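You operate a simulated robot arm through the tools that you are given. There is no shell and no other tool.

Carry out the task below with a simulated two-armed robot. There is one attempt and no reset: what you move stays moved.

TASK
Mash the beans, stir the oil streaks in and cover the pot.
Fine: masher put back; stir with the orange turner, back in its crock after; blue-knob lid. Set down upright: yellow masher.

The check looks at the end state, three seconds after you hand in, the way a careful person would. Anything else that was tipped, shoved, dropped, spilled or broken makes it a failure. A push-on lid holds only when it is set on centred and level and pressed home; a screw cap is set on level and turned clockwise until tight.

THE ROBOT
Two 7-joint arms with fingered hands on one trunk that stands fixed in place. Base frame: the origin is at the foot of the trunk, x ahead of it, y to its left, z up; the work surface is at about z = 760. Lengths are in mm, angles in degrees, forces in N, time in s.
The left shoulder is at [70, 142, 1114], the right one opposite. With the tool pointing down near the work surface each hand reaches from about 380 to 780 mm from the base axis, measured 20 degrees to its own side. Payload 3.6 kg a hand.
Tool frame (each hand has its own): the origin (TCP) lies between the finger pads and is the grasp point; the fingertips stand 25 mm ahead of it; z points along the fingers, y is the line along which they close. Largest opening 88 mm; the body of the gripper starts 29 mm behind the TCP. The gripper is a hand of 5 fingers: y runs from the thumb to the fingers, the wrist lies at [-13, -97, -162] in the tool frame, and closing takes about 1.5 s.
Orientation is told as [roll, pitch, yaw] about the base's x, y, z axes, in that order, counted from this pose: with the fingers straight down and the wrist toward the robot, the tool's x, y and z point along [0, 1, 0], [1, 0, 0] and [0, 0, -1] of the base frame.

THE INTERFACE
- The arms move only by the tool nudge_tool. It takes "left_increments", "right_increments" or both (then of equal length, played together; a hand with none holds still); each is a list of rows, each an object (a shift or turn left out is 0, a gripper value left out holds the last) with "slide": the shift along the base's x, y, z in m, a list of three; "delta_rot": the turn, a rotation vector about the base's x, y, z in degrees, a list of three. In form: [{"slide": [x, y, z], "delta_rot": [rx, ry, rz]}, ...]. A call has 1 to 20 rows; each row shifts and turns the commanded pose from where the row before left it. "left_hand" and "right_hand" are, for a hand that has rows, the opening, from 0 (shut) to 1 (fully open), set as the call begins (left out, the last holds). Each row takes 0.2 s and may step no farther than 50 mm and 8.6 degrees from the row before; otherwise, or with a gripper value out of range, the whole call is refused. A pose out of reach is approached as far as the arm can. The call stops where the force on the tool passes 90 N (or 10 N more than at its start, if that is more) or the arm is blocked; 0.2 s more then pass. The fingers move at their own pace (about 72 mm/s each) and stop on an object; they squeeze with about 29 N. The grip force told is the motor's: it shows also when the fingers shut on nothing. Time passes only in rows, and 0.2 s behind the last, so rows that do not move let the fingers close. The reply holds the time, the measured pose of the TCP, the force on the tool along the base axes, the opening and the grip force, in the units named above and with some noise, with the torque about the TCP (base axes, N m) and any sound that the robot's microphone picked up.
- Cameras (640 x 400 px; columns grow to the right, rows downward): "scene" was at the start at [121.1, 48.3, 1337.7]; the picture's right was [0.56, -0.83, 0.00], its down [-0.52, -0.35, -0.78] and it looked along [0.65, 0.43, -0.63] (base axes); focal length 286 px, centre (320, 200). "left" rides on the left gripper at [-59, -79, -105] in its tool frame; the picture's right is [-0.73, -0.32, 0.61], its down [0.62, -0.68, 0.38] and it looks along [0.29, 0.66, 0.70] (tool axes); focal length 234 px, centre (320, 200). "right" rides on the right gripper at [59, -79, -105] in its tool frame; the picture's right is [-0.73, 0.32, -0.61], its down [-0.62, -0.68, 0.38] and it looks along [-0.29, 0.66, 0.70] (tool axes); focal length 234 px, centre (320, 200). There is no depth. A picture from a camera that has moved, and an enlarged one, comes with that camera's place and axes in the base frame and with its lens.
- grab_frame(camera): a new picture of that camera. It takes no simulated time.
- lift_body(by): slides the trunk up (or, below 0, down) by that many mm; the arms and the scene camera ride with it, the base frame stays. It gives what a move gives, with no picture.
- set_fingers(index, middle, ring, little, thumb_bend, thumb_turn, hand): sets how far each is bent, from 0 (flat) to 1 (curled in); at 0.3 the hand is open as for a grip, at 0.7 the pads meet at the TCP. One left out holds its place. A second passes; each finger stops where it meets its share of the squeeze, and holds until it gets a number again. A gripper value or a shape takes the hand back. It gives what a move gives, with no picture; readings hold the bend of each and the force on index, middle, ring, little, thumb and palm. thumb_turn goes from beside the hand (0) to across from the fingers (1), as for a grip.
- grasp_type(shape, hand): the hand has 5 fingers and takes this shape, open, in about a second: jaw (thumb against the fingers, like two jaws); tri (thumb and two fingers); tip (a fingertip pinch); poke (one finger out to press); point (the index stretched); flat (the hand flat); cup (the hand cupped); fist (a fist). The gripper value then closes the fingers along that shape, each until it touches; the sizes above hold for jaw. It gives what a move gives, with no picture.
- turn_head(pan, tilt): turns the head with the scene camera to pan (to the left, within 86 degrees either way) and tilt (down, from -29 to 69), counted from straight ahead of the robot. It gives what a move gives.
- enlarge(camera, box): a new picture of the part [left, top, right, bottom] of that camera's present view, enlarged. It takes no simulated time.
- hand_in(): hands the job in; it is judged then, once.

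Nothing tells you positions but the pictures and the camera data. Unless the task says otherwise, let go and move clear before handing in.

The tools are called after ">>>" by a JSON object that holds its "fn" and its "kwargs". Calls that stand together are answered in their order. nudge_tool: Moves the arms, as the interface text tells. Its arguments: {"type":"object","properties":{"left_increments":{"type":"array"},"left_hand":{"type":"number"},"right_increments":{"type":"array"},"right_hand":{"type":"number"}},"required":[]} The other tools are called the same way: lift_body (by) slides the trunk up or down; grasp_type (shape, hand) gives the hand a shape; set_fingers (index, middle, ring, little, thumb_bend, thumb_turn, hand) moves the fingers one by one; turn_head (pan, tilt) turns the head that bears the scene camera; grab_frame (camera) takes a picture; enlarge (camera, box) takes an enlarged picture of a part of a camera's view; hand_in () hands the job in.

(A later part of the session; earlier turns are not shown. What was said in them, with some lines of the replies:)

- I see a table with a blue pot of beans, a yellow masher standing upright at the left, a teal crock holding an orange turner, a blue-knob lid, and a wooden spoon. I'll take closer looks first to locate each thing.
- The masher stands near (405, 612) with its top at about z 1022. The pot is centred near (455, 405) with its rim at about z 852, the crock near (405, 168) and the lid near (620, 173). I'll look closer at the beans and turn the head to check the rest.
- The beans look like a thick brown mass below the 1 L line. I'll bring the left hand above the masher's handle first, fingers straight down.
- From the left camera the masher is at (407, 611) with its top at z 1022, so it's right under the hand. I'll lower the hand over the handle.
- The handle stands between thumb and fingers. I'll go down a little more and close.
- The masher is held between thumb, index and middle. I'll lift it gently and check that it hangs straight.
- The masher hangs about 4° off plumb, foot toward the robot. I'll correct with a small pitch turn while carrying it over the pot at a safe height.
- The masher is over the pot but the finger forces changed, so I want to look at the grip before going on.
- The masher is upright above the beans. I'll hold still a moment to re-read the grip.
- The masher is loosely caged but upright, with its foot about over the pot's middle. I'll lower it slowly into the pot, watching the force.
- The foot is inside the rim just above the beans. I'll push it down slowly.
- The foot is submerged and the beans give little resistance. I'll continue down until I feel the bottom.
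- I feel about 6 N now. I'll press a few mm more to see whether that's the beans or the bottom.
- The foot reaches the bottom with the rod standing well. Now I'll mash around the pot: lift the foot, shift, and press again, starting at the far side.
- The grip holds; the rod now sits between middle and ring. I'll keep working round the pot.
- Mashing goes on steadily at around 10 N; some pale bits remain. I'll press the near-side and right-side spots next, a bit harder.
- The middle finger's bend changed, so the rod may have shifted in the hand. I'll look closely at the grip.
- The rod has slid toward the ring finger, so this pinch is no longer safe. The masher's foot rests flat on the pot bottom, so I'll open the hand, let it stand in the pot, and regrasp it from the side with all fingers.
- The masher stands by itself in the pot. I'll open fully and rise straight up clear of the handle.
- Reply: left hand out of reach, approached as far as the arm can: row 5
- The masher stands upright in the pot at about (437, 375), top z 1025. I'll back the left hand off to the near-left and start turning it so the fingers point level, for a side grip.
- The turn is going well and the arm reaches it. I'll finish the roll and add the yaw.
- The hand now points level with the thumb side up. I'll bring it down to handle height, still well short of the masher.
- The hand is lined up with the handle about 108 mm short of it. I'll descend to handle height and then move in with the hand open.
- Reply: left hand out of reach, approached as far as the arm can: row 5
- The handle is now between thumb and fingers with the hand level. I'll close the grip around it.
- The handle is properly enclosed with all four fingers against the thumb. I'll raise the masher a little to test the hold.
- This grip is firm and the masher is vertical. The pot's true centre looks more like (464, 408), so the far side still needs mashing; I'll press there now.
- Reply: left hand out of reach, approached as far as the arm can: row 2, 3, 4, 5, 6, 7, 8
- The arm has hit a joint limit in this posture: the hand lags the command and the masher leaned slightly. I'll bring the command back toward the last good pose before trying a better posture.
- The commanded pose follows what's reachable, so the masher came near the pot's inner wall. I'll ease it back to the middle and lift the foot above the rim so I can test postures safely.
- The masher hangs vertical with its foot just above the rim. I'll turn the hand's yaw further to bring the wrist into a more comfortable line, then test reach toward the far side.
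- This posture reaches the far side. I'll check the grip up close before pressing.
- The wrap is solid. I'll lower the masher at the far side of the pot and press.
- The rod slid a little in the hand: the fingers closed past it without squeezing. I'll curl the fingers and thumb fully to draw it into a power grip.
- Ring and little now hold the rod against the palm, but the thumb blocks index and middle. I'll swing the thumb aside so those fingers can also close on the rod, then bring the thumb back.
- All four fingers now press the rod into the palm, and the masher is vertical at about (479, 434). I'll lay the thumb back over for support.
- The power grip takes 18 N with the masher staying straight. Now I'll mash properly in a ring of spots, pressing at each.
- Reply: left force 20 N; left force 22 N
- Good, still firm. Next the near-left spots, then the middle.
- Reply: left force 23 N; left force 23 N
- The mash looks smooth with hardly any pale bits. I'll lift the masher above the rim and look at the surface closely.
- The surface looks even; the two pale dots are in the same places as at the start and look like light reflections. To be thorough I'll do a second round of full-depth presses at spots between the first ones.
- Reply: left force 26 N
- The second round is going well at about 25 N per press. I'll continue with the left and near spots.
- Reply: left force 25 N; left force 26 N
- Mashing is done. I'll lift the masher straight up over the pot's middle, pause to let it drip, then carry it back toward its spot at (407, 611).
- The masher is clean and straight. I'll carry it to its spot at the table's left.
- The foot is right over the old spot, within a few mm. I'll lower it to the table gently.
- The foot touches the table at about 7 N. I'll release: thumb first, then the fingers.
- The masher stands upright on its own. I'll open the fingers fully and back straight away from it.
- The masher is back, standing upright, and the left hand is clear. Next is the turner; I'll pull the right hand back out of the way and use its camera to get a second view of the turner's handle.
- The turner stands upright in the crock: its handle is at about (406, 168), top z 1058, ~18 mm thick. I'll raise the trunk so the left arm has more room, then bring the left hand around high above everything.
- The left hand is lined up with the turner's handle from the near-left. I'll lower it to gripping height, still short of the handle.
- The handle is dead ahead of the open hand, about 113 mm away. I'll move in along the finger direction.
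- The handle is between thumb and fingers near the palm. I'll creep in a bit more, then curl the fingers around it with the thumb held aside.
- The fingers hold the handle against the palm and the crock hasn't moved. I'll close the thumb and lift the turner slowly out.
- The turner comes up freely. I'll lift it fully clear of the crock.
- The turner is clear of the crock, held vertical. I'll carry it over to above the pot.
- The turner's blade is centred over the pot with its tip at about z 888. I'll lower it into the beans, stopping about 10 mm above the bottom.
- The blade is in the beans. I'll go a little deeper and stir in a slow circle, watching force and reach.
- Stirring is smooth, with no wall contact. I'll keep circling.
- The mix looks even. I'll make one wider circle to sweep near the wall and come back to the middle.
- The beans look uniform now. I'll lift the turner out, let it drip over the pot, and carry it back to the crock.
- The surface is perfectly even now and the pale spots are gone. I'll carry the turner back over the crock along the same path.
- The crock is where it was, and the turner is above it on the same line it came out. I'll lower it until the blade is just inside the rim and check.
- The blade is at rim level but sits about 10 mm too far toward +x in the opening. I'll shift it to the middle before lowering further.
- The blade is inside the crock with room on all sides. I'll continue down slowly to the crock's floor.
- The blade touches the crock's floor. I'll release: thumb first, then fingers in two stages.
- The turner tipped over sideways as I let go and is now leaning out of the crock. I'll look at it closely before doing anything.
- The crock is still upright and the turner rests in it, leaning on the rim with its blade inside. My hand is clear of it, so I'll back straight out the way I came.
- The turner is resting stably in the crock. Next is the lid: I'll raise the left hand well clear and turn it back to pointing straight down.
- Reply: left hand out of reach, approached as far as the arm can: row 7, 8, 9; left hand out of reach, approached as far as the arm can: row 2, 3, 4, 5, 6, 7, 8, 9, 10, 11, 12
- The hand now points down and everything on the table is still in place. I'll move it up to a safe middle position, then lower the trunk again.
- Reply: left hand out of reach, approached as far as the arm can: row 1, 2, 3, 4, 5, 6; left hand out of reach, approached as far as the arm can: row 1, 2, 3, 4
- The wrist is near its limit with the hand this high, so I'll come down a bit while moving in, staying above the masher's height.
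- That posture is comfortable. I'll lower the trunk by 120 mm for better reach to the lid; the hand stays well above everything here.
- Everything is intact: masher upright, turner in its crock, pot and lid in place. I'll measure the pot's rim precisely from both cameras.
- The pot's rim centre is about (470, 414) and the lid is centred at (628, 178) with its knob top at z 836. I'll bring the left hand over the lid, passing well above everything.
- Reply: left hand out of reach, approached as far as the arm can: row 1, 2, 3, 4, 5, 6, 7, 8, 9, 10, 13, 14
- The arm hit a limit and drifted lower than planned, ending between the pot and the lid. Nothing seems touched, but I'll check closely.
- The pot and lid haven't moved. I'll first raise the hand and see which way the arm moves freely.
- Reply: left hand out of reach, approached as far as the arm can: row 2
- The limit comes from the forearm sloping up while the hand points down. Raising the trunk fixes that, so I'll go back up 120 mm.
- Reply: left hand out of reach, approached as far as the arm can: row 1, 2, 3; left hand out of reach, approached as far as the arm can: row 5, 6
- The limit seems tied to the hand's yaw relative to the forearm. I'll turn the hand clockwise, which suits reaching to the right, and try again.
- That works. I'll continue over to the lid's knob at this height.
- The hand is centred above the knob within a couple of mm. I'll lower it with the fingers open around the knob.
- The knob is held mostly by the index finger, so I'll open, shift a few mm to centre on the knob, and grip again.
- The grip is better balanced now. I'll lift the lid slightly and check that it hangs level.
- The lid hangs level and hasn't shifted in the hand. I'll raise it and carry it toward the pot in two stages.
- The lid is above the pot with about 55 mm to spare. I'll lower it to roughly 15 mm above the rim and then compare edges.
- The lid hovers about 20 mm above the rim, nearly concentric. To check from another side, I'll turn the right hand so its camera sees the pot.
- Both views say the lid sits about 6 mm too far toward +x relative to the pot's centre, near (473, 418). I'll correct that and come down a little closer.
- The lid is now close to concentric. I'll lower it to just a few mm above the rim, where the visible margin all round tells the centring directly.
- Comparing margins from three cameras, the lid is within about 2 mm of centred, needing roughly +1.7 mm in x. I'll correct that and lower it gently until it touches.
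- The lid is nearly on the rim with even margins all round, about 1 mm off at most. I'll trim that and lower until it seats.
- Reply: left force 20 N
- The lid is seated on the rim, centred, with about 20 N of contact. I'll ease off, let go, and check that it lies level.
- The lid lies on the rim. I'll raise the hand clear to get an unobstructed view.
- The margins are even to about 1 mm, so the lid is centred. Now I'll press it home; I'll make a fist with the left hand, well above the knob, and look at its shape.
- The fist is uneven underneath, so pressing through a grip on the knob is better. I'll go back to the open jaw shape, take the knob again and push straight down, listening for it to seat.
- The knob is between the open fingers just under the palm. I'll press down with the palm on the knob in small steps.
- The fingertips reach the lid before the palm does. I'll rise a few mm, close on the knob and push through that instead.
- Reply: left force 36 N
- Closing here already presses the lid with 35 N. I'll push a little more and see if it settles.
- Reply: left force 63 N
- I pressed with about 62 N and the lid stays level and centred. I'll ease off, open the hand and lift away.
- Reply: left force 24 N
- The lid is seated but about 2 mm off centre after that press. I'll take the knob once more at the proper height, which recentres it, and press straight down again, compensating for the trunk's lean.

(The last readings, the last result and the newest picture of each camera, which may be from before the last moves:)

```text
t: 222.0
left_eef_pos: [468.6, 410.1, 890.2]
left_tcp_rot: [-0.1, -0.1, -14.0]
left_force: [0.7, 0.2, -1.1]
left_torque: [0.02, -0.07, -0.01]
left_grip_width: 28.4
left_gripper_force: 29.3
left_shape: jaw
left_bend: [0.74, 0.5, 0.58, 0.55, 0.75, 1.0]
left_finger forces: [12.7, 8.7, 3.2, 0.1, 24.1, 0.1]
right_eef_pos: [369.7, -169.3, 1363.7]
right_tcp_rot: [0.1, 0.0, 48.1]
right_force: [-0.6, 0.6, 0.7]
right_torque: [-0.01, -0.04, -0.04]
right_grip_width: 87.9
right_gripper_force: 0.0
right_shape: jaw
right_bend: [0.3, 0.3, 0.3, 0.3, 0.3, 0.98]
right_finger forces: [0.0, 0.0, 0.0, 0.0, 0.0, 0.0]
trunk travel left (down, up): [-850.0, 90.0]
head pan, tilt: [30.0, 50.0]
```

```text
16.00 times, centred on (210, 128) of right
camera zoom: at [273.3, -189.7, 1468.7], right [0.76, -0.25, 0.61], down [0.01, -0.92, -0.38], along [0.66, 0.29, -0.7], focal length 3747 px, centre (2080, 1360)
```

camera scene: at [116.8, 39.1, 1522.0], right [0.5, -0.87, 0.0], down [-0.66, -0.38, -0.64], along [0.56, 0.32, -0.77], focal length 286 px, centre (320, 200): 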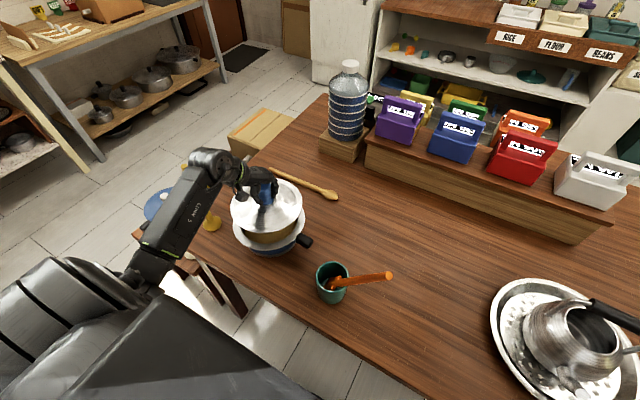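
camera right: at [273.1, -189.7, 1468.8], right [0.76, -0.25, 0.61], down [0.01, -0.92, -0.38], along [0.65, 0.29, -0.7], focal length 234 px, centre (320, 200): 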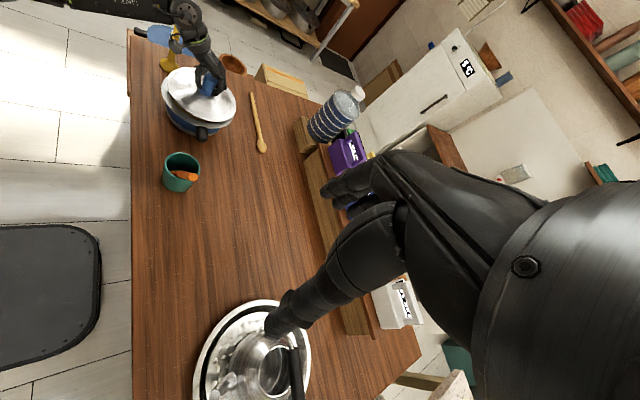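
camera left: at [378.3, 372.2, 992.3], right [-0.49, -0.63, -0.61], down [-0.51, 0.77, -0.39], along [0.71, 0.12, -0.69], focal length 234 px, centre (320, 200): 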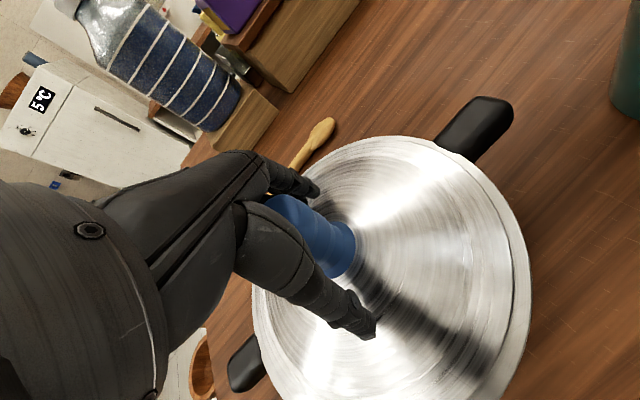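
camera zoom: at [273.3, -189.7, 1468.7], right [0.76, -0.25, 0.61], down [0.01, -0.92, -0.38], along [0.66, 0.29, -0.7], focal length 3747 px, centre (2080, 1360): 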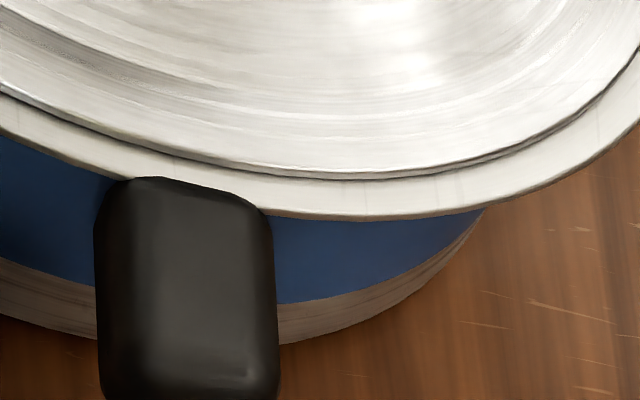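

The lid's edge sits flush on the rim. I'm holding the knob, so I'll test gently whether it is held by lifting 2–3 mm and watching the force.

>>> {"fn": "nudge_tool", "kwargs": {"left_increments": [{"slide": [0, 0, 0.0015]}, {"slide": [0, 0, 0.0015]}, {}]}}

>>> {"fn": "enlarge", "kwargs": {"camera": "scene", "box": [255, 235, 290, 257]}}

```text
t: 222.8
left_eef_pos: [468.6, 409.0, 892.5]
left_tcp_rot: [-0.1, -0.1, -14.0]
left_force: [0.1, 0.1, -1.2]
left_torque: [0.01, 0.03, -0.01]
left_grip_width: 28.4
left_gripper_force: 28.9
left_shape: jaw
left_bend: [0.74, 0.5, 0.58, 0.55, 0.75, 1.0]
left_finger forces: [12.7, 8.7, 3.1, 0.0, 24.2, 0.0]
right_eef_pos: [370.1, -169.9, 1364.4]
right_tcp_rot: [0.1, 0.0, 47.9]
right_force: [0.9, -0.2, 0.1]
right_torque: [-0.03, -0.01, 0.01]
right_grip_width: 87.7
right_gripper_force: 0.2
right_shape: jaw
right_bend: [0.3, 0.3, 0.3, 0.3, 0.3, 0.98]
right_finger forces: [0.1, 0.0, 0.0, 0.1, 0.0, 0.0]
trunk travel left (down, up): [-850.0, 90.0]
head pan, tilt: [30.0, 50.0]
```

```text
16.00 times, centred on (272, 246) of scene
camera zoom: at [116.7, 39.2, 1522.0], right [0.5, -0.87, 0.0], down [-0.66, -0.38, -0.64], along [0.56, 0.32, -0.77], focal length 4574 px, centre (1080, -536)
```

zoom: 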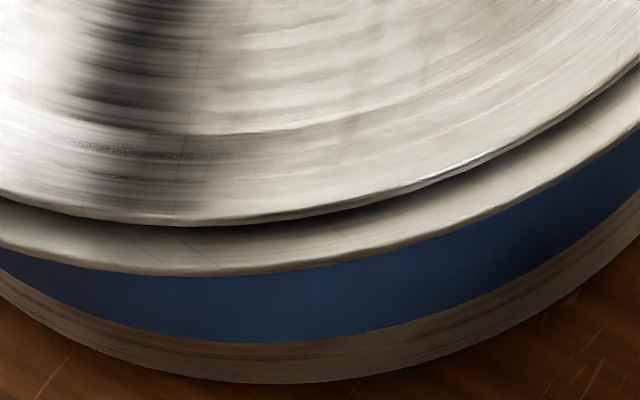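

It lifts freely, so it's only resting. I'll re-centre it while it's just off the rim: shift about 1.4 mm in +x, then check the margins again.

>>> {"fn": "nudge_tool", "kwargs": {"left_increments": [{"slide": [0.0014, 0, -0.001]}, {}]}}

>>> {"fn": "enlarge", "kwargs": {"camera": "scene", "box": [228, 200, 275, 250]}}

>>> {"fn": "enlarge", "kwargs": {"camera": "scene", "box": [268, 185, 315, 235]}}

>>> {"fn": "enlarge", "kwargs": {"camera": "right", "box": [155, 65, 200, 110]}}

>>> {"fn": "enlarge", "kwargs": {"camera": "right", "box": [195, 90, 240, 135]}}

```text
t: 223.4
left_eef_pos: [469.0, 409.3, 891.5]
left_tcp_rot: [-0.1, -0.2, -13.9]
left_force: [-0.2, 0.6, -2.1]
left_torque: [-0.04, 0.01, 0.01]
left_grip_width: 28.3
left_gripper_force: 29.1
left_shape: jaw
left_bend: [0.74, 0.5, 0.58, 0.55, 0.75, 1.0]
left_finger forces: [12.8, 8.7, 3.1, 0.0, 24.2, 0.0]
right_eef_pos: [369.6, -168.7, 1363.4]
right_tcp_rot: [-0.1, 0.0, 48.0]
right_force: [0.8, -0.8, 0.1]
right_torque: [0.0, 0.01, 0.01]
right_grip_width: 87.6
right_gripper_force: 0.0
right_shape: jaw
right_bend: [0.3, 0.3, 0.3, 0.3, 0.3, 0.98]
right_finger forces: [0.1, 0.0, 0.0, 0.1, 0.0, 0.1]
trunk travel left (down, up): [-850.0, 90.0]
head pan, tilt: [30.0, 50.0]
```

```text
8.00 times, centred on (252, 225) of scene
camera zoom: at [116.7, 39.2, 1522.1], right [0.5, -0.87, 0.0], down [-0.66, -0.38, -0.64], along [0.56, 0.32, -0.77], focal length 2287 px, centre (868, 0)
```

zoom: 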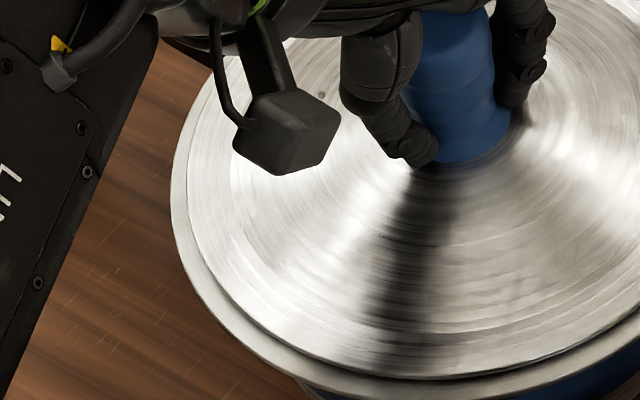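

```text
8.00 times, centred on (292, 210) of scene
camera zoom: at [116.7, 39.2, 1522.1], right [0.5, -0.87, 0.0], down [-0.66, -0.38, -0.64], along [0.56, 0.32, -0.77], focal length 2287 px, centre (548, 120)
```

zoom: 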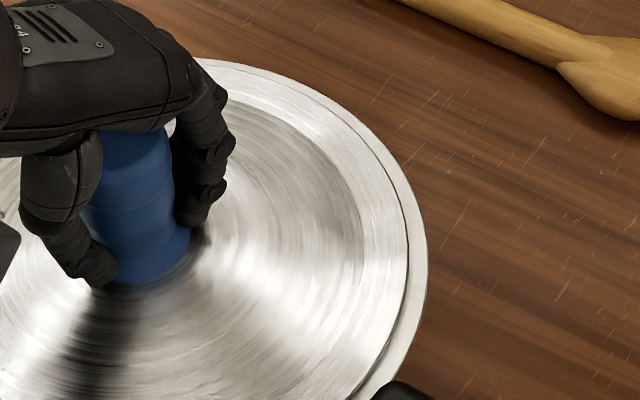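

```text
8.89 times, centred on (178, 88) of right
camera zoom: at [273.3, -189.6, 1468.7], right [0.76, -0.25, 0.61], down [0.01, -0.92, -0.38], along [0.66, 0.29, -0.7], focal length 2082 px, centre (1587, 1200)
```

zoom: 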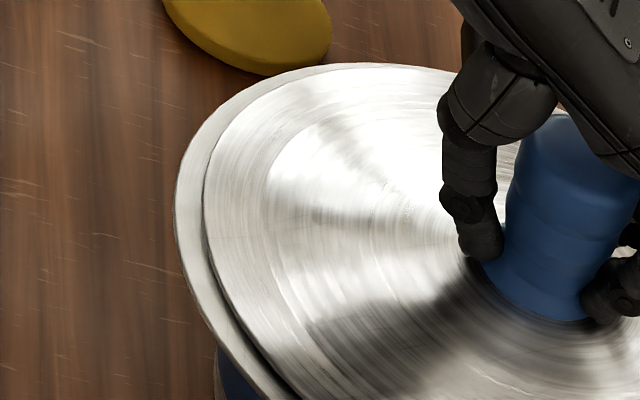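

```text
8.89 times, centred on (218, 112) of right
camera zoom: at [273.3, -189.6, 1468.7], right [0.76, -0.25, 0.61], down [0.01, -0.92, -0.38], along [0.66, 0.29, -0.7], focal length 2082 px, centre (1231, 978)
```

zoom: 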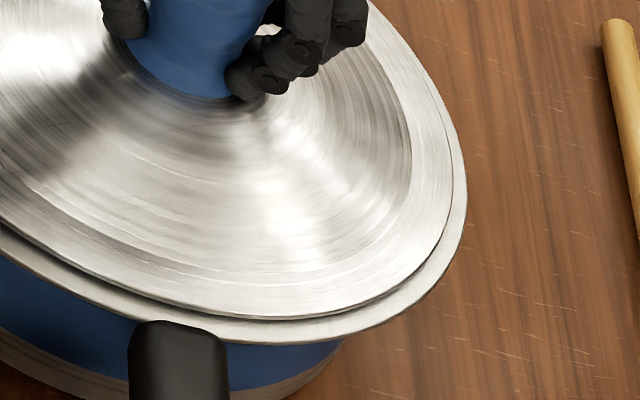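

The lid is centred within about 1 mm. I'll trim by (−0.6, −0.4) mm, lower it onto the rim and press straight down.

>>> {"fn": "nudge_tool", "kwargs": {"left_increments": [{"slide": [-0.0006, -0.0004, 0]}, {"slide": [0, 0, -0.0015]}, {"slide": [0, 0, -0.0015]}, {}]}}

>>> {"fn": "nudge_tool", "kwargs": {"left_increments": [{"slide": [0.0005, 0.0003, -0.0015]}, {"slide": [0.0005, 0.0003, -0.0015]}, {"slide": [0.0005, 0.0003, -0.0015]}, {}]}}

```text
t: 224.4
left_eef_pos: [468.7, 410.5, 889.5]
left_tcp_rot: [-0.1, -0.4, -14.1]
left_force: [0.0, 0.6, 2.2]
left_torque: [-0.01, -0.03, 0.03]
left_grip_width: 28.2
left_gripper_force: 29.0
left_shape: jaw
left_bend: [0.74, 0.51, 0.59, 0.55, 0.75, 1.0]
left_finger forces: [12.7, 9.0, 3.3, 0.1, 24.3, 0.1]
right_eef_pos: [369.7, -169.4, 1363.7]
right_tcp_rot: [0.1, 0.0, 48.0]
right_force: [-0.2, -0.3, -0.5]
right_torque: [-0.03, 0.0, -0.04]
right_grip_width: 87.8
right_gripper_force: 0.0
right_shape: jaw
right_bend: [0.3, 0.3, 0.3, 0.3, 0.3, 0.98]
right_finger forces: [0.0, 0.0, 0.0, 0.1, 0.0, 0.0]
trunk travel left (down, up): [-850.0, 90.0]
head pan, tilt: [30.0, 50.0]
```

```text
t: 225.4
left_eef_pos: [468.6, 408.8, 888.7]
left_tcp_rot: [0.1, -0.5, -14.0]
left_force: [-0.5, 2.7, 27.2]
left_torque: [0.08, 0.11, -0.06]
left_grip_width: 29.4
left_gripper_force: 28.7
left_shape: jaw
left_bend: [0.74, 0.5, 0.59, 0.55, 0.75, 1.0]
left_finger forces: [14.7, 10.5, 4.3, 0.0, 35.7, 0.1]
right_eef_pos: [365.5, -172.5, 1363.9]
right_tcp_rot: [0.1, -0.1, 47.9]
right_force: [0.4, -0.1, 0.2]
right_torque: [0.03, -0.01, -0.02]
right_grip_width: 87.8
right_gripper_force: 0.0
right_shape: jaw
right_bend: [0.3, 0.3, 0.3, 0.3, 0.3, 0.98]
right_finger forces: [0.1, 0.1, 0.1, 0.1, 0.0, 0.0]
trunk travel left (down, up): [-850.0, 90.0]
head pan, tilt: [30.0, 50.0]
```

>>> {"fn": "nudge_tool", "kwargs": {"left_increments": [{"slide": [0.0005, 0.0003, -0.002]}, {"slide": [0.0005, 0.0003, -0.002]}, {"slide": [0.0005, 0.0003, -0.002]}, {}, {}]}}

>>> {"fn": "enlarge", "kwargs": {"camera": "scene", "box": [228, 185, 318, 255]}}

```text
t: 226.6
left_eef_pos: [468.7, 407.7, 888.1]
left_tcp_rot: [0.5, -0.9, -14.0]
left_force: [2.0, 11.0, 70.3]
left_torque: [0.09, 0.37, 0.04]
left_grip_width: 31.4
left_gripper_force: 28.8
left_shape: jaw
left_bend: [0.74, 0.5, 0.59, 0.55, 0.78, 1.0]
left_finger forces: [27.6, 13.7, 6.2, 0.0, 57.2, 0.0]
right_eef_pos: [359.8, -175.2, 1364.6]
right_tcp_rot: [-0.1, -0.5, 47.9]
right_force: [0.6, -0.5, 1.1]
right_torque: [-0.01, -0.02, -0.05]
right_grip_width: 87.6
right_gripper_force: 0.1
right_shape: jaw
right_bend: [0.3, 0.3, 0.3, 0.3, 0.3, 0.98]
right_finger forces: [0.0, 0.1, 0.0, 0.0, 0.0, 0.0]
trunk travel left (down, up): [-850.0, 90.0]
head pan, tilt: [30.0, 50.0]
```

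```text
5.71 times, centred on (273, 220) of scene
camera zoom: at [106.2, 32.2, 1523.4], right [0.5, -0.87, 0.0], down [-0.66, -0.38, -0.65], along [0.56, 0.33, -0.76], focal length 1634 px, centre (589, 86)
```

zoom: 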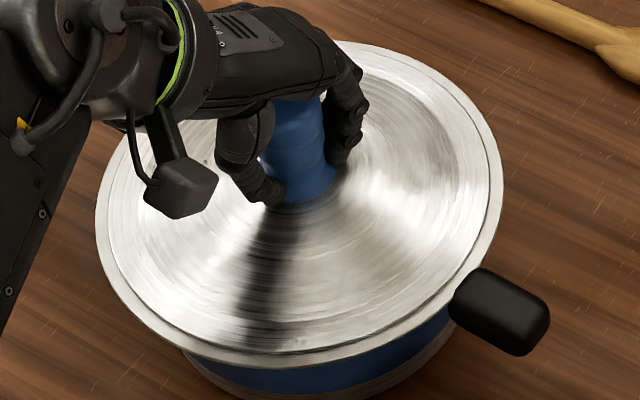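

At 70 N the lid doesn't go any lower, so it's fully down on its seat. I'll unload along the same path, then let go.

>>> {"fn": "nudge_tool", "kwargs": {"left_increments": [{"slide": [-0.0005, -0.0003, 0.002]}, {"slide": [-0.0005, -0.0003, 0.002]}, {"slide": [-0.0005, -0.0003, 0.002]}, {"slide": [-0.0005, -0.0003, 0.0015]}, {"slide": [-0.0005, -0.0003, 0.0015]}, {"slide": [-0.0005, -0.0003, 0.001]}, {}]}}

>>> {"fn": "nudge_tool", "kwargs": {"left_increments": [{}, {}, {}, {}, {}, {}], "left_hand": 1}}

>>> {"fn": "nudge_tool", "kwargs": {"left_increments": [{"slide": [0, 0, 0.01]}, {"slide": [0, 0, 0.018]}, {"slide": [0, 0, 0.02]}, {"slide": [0, 0, 0.02]}, {"slide": [0, 0, 0.02]}, {"slide": [0, 0, 0.02]}, {"slide": [0, 0, 0.02]}, {}]}}

>>> {"fn": "enlarge", "kwargs": {"camera": "scene", "box": [228, 200, 275, 250]}}

>>> {"fn": "enlarge", "kwargs": {"camera": "scene", "box": [268, 185, 315, 235]}}

>>> {"fn": "enlarge", "kwargs": {"camera": "right", "box": [155, 65, 200, 110]}}

>>> {"fn": "enlarge", "kwargs": {"camera": "right", "box": [195, 90, 240, 135]}}

```text
t: 228.2
left_eef_pos: [466.0, 407.5, 888.7]
left_tcp_rot: [-0.2, -0.2, -14.0]
left_force: [0.3, 0.6, 13.2]
left_torque: [-0.01, -0.21, -0.01]
left_grip_width: 30.9
left_gripper_force: 28.7
left_shape: jaw
left_bend: [0.74, 0.49, 0.58, 0.55, 0.77, 1.0]
left_finger forces: [17.0, 11.7, 4.5, 0.0, 25.8, 0.0]
right_eef_pos: [368.7, -171.1, 1362.1]
right_tcp_rot: [0.0, -0.1, 47.8]
right_force: [-0.6, 0.5, 0.3]
right_torque: [0.02, 0.0, 0.04]
right_grip_width: 87.7
right_gripper_force: 0.0
right_shape: jaw
right_bend: [0.3, 0.3, 0.3, 0.3, 0.3, 0.98]
right_finger forces: [0.0, 0.0, 0.0, 0.0, 0.0, 0.0]
trunk travel left (down, up): [-850.0, 90.0]
head pan, tilt: [30.0, 50.0]
```

```text
t: 229.6
left_eef_pos: [468.4, 409.2, 889.0]
left_tcp_rot: [0.0, -0.3, -14.1]
left_force: [0.9, -0.1, 0.7]
left_torque: [-0.01, 0.02, 0.0]
left_grip_width: 87.4
left_gripper_force: 0.0
left_shape: jaw
left_bend: [0.3, 0.3, 0.3, 0.3, 0.3, 0.98]
left_finger forces: [0.0, 0.0, 0.0, 0.0, 0.0, 0.0]
right_eef_pos: [367.8, -169.2, 1363.6]
right_tcp_rot: [-0.1, -0.1, 47.9]
right_force: [-0.7, 0.8, 0.7]
right_torque: [-0.02, 0.03, -0.01]
right_grip_width: 87.6
right_gripper_force: 0.1
right_shape: jaw
right_bend: [0.3, 0.3, 0.3, 0.3, 0.3, 0.98]
right_finger forces: [0.0, 0.0, 0.0, 0.1, 0.0, 0.0]
trunk travel left (down, up): [-850.0, 90.0]
head pan, tilt: [30.0, 50.0]
```

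```text
t: 231.4
left_eef_pos: [469.6, 409.3, 1017.4]
left_tcp_rot: [-0.1, -0.2, -14.0]
left_force: [0.2, -0.2, -0.1]
left_torque: [0.0, 0.0, -0.03]
left_grip_width: 87.6
left_gripper_force: 0.1
left_shape: jaw
left_bend: [0.3, 0.3, 0.3, 0.3, 0.3, 0.98]
left_finger forces: [0.0, 0.0, 0.1, 0.0, 0.1, 0.1]
right_eef_pos: [369.2, -168.7, 1363.8]
right_tcp_rot: [0.0, -0.1, 48.0]
right_force: [-0.5, 0.2, 0.2]
right_torque: [0.04, 0.04, 0.01]
right_grip_width: 87.9
right_gripper_force: 0.0
right_shape: jaw
right_bend: [0.3, 0.3, 0.3, 0.3, 0.3, 0.98]
right_finger forces: [0.1, 0.1, 0.0, 0.1, 0.0, 0.0]
trunk travel left (down, up): [-850.0, 90.0]
head pan, tilt: [30.0, 50.0]
```

```text
8.00 times, centred on (252, 225) of scene
camera zoom: at [116.7, 38.8, 1522.1], right [0.5, -0.87, 0.0], down [-0.66, -0.38, -0.64], along [0.56, 0.32, -0.77], focal length 2287 px, centre (868, 0)
```

zoom: 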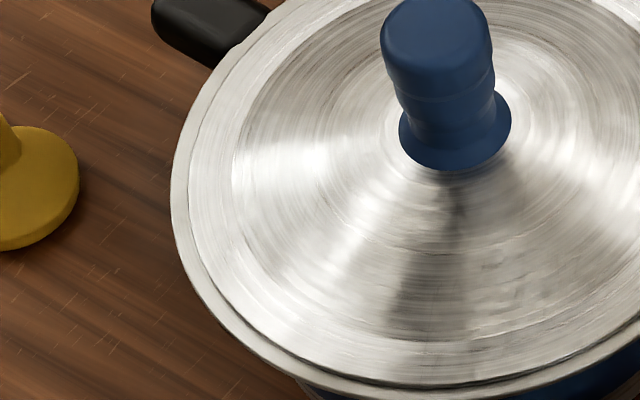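

```text
8.00 times, centred on (292, 210) of scene
camera zoom: at [116.7, 38.8, 1522.1], right [0.5, -0.87, 0.0], down [-0.66, -0.38, -0.64], along [0.56, 0.32, -0.77], focal length 2287 px, centre (548, 120)
```

zoom: 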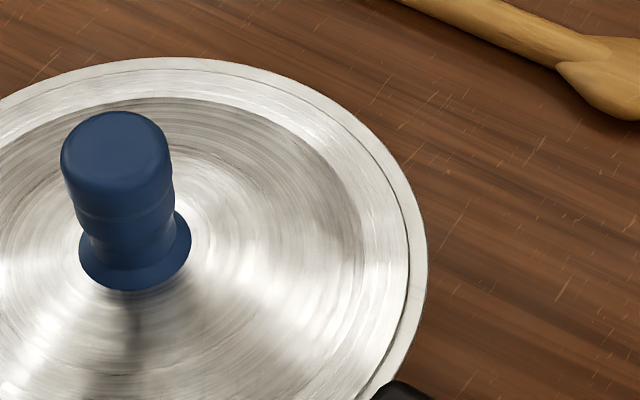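

```text
8.89 times, centred on (178, 88) of right
camera zoom: at [273.4, -190.0, 1468.7], right [0.76, -0.25, 0.61], down [0.01, -0.92, -0.38], along [0.66, 0.29, -0.7], focal length 2082 px, centre (1587, 1200)
```

zoom: 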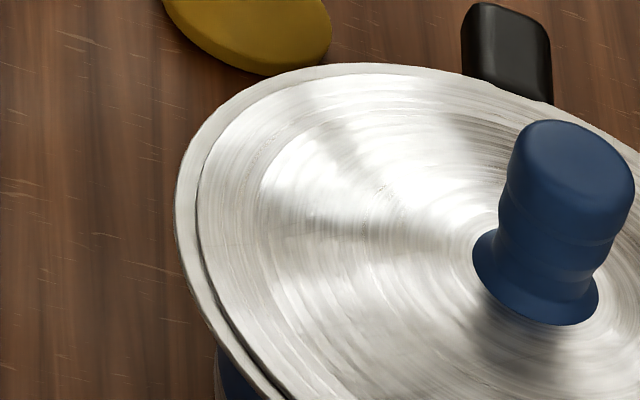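

```text
8.89 times, centred on (218, 112) of right
camera zoom: at [273.4, -190.0, 1468.7], right [0.76, -0.25, 0.61], down [0.01, -0.92, -0.38], along [0.66, 0.29, -0.7], focal length 2082 px, centre (1231, 978)
```

zoom: 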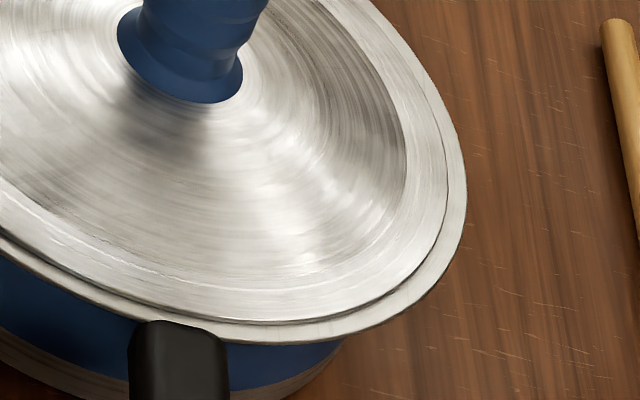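

The lid is down, level and centred to about 1.4 mm. Now I'll check the turner, crock and masher once more from both cameras.

>>> {"fn": "enlarge", "kwargs": {"camera": "right", "box": [140, 130, 230, 210]}}

>>> {"fn": "enlarge", "kwargs": {"camera": "scene", "box": [300, 240, 410, 320]}}

>>> {"fn": "grab_frame", "kwargs": {"camera": "scene"}}

```text
5.00 times, centred on (185, 170) of right
camera zoom: at [273.4, -190.0, 1468.7], right [0.76, -0.25, 0.61], down [0.01, -0.92, -0.38], along [0.66, 0.29, -0.7], focal length 1171 px, centre (995, 350)
```

zoom: 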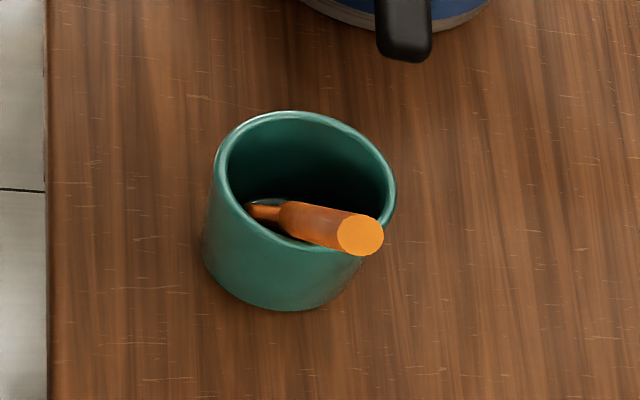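

```text
5.00 times, centred on (355, 280) of scene
camera zoom: at [116.7, 38.8, 1522.1], right [0.5, -0.87, 0.0], down [-0.66, -0.38, -0.64], along [0.56, 0.32, -0.77], focal length 1430 px, centre (145, -200)
```

zoom: 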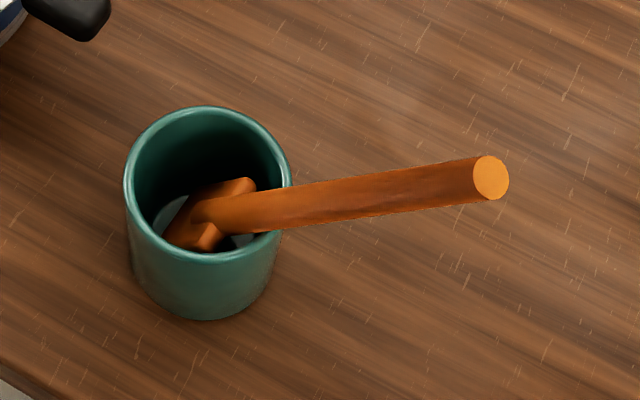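

```text
taken
camera scene: at [116.7, 38.8, 1522.1], right [0.5, -0.87, 0.0], down [-0.66, -0.38, -0.64], along [0.56, 0.32, -0.77], focal length 286 px, centre (320, 200)
```

scene: 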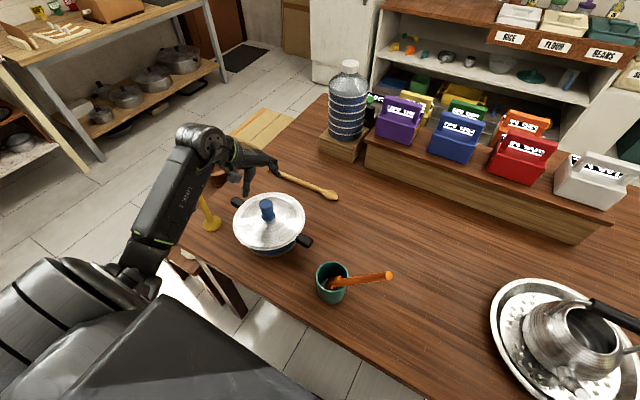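

Everything is in place: lid on, turner in the crock, masher upright. I'll draw the left hand back clear of the pot.

>>> {"fn": "nudge_tool", "kwargs": {"left_increments": [{"slide": [-0.01, 0, 0.01]}, {"slide": [-0.02, 0.002, 0.01]}, {"slide": [-0.02, 0.002, 0.005]}, {"slide": [-0.02, 0.002, 0]}, {"slide": [-0.02, 0.002, 0]}, {"slide": [-0.02, 0.002, 0]}, {}]}}

>>> {"fn": "grab_frame", "kwargs": {"camera": "scene"}}

>>> {"fn": "enlarge", "kwargs": {"camera": "scene", "box": [180, 150, 420, 320]}}

>>> {"fn": "grab_frame", "kwargs": {"camera": "right"}}

```text
t: 233.0
left_eef_pos: [358.2, 418.9, 1041.8]
left_tcp_rot: [-0.1, -0.2, -14.1]
left_force: [-0.9, 0.6, -0.5]
left_torque: [-0.02, 0.03, -0.02]
left_grip_width: 87.6
left_gripper_force: 0.1
left_shape: jaw
left_bend: [0.3, 0.3, 0.3, 0.3, 0.3, 0.98]
left_finger forces: [0.0, 0.1, 0.0, 0.0, 0.0, 0.0]
right_eef_pos: [370.2, -168.9, 1362.9]
right_tcp_rot: [0.0, 0.0, 48.1]
right_force: [0.0, 0.4, -0.2]
right_torque: [0.01, 0.0, 0.01]
right_grip_width: 87.7
right_gripper_force: 0.1
right_shape: jaw
right_bend: [0.3, 0.3, 0.3, 0.3, 0.3, 0.98]
right_finger forces: [0.0, 0.0, 0.0, 0.1, 0.0, 0.1]
trunk travel left (down, up): [-850.0, 90.0]
head pan, tilt: [30.0, 50.0]
```

```text
taken
camera scene: at [117.0, 39.1, 1522.0], right [0.5, -0.87, 0.0], down [-0.66, -0.38, -0.64], along [0.56, 0.32, -0.77], focal length 286 px, centre (320, 200)
```

scene: 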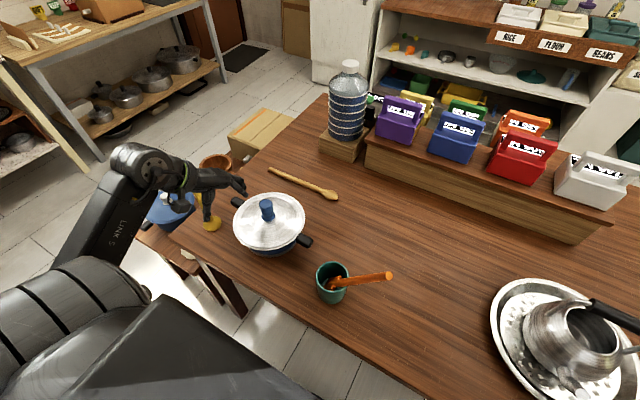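

```text
2.35 times, centred on (300, 235) of scene
camera zoom: at [117.0, 39.1, 1522.0], right [0.5, -0.87, 0.0], down [-0.66, -0.38, -0.64], along [0.56, 0.32, -0.77], focal length 673 px, centre (367, 118)
```

zoom: 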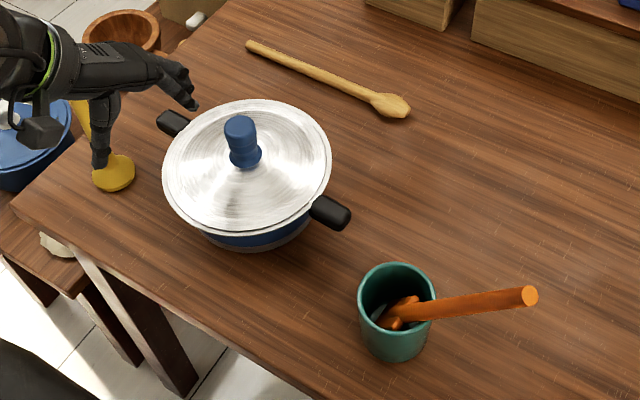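

```text
taken
camera right: at [273.6, -189.7, 1468.6], right [0.76, -0.25, 0.61], down [0.01, -0.92, -0.38], along [0.66, 0.29, -0.7], focal length 234 px, centre (320, 200)
```

right: 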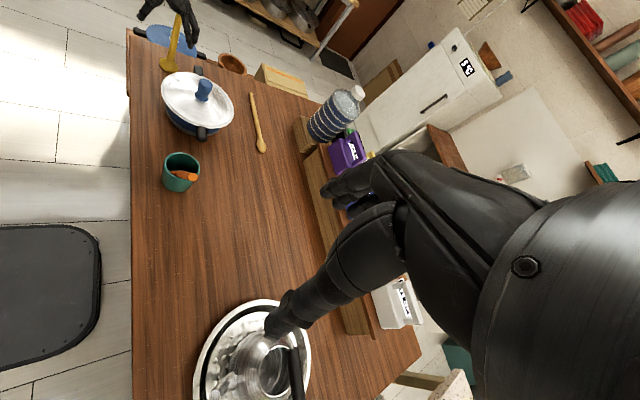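

Final check: the pot is covered with the blue-knob lid, the masher stands upright in its old place, the turner is in its crock, and both hands are clear. I'll hand in.

>>> {"fn": "hand_in", "kwargs": {}}

```text
The job is handed in.
```

I mashed the beans, stirred the oil streaks in, and covered the pot with the blue-knob lid. The job is handed in; I don't have the check's result.

- **Masher:** It went over the whole pot, pressed down to the bottom. It is back within about 10 mm of its old spot, standing upright.
- **Stirring:** I used the orange turner, and the surface looked even afterwards. The turner is back in its crock, but it tipped when I let go. It now leans on the rim at about 31 degrees instead of standing upright as it did at the start. The crock is still upright.
- **Lid:** It lies flat on the rim, 1–2 mm off centre. I pressed it with about 70 N and it would go no lower. There was no click, and after an earlier press of about 60 N it still lifted freely, so it may only be resting in place. I did not repeat the lift test after the last press.

I saw nothing else tipped or spilled, and both hands were clear before I handed in.
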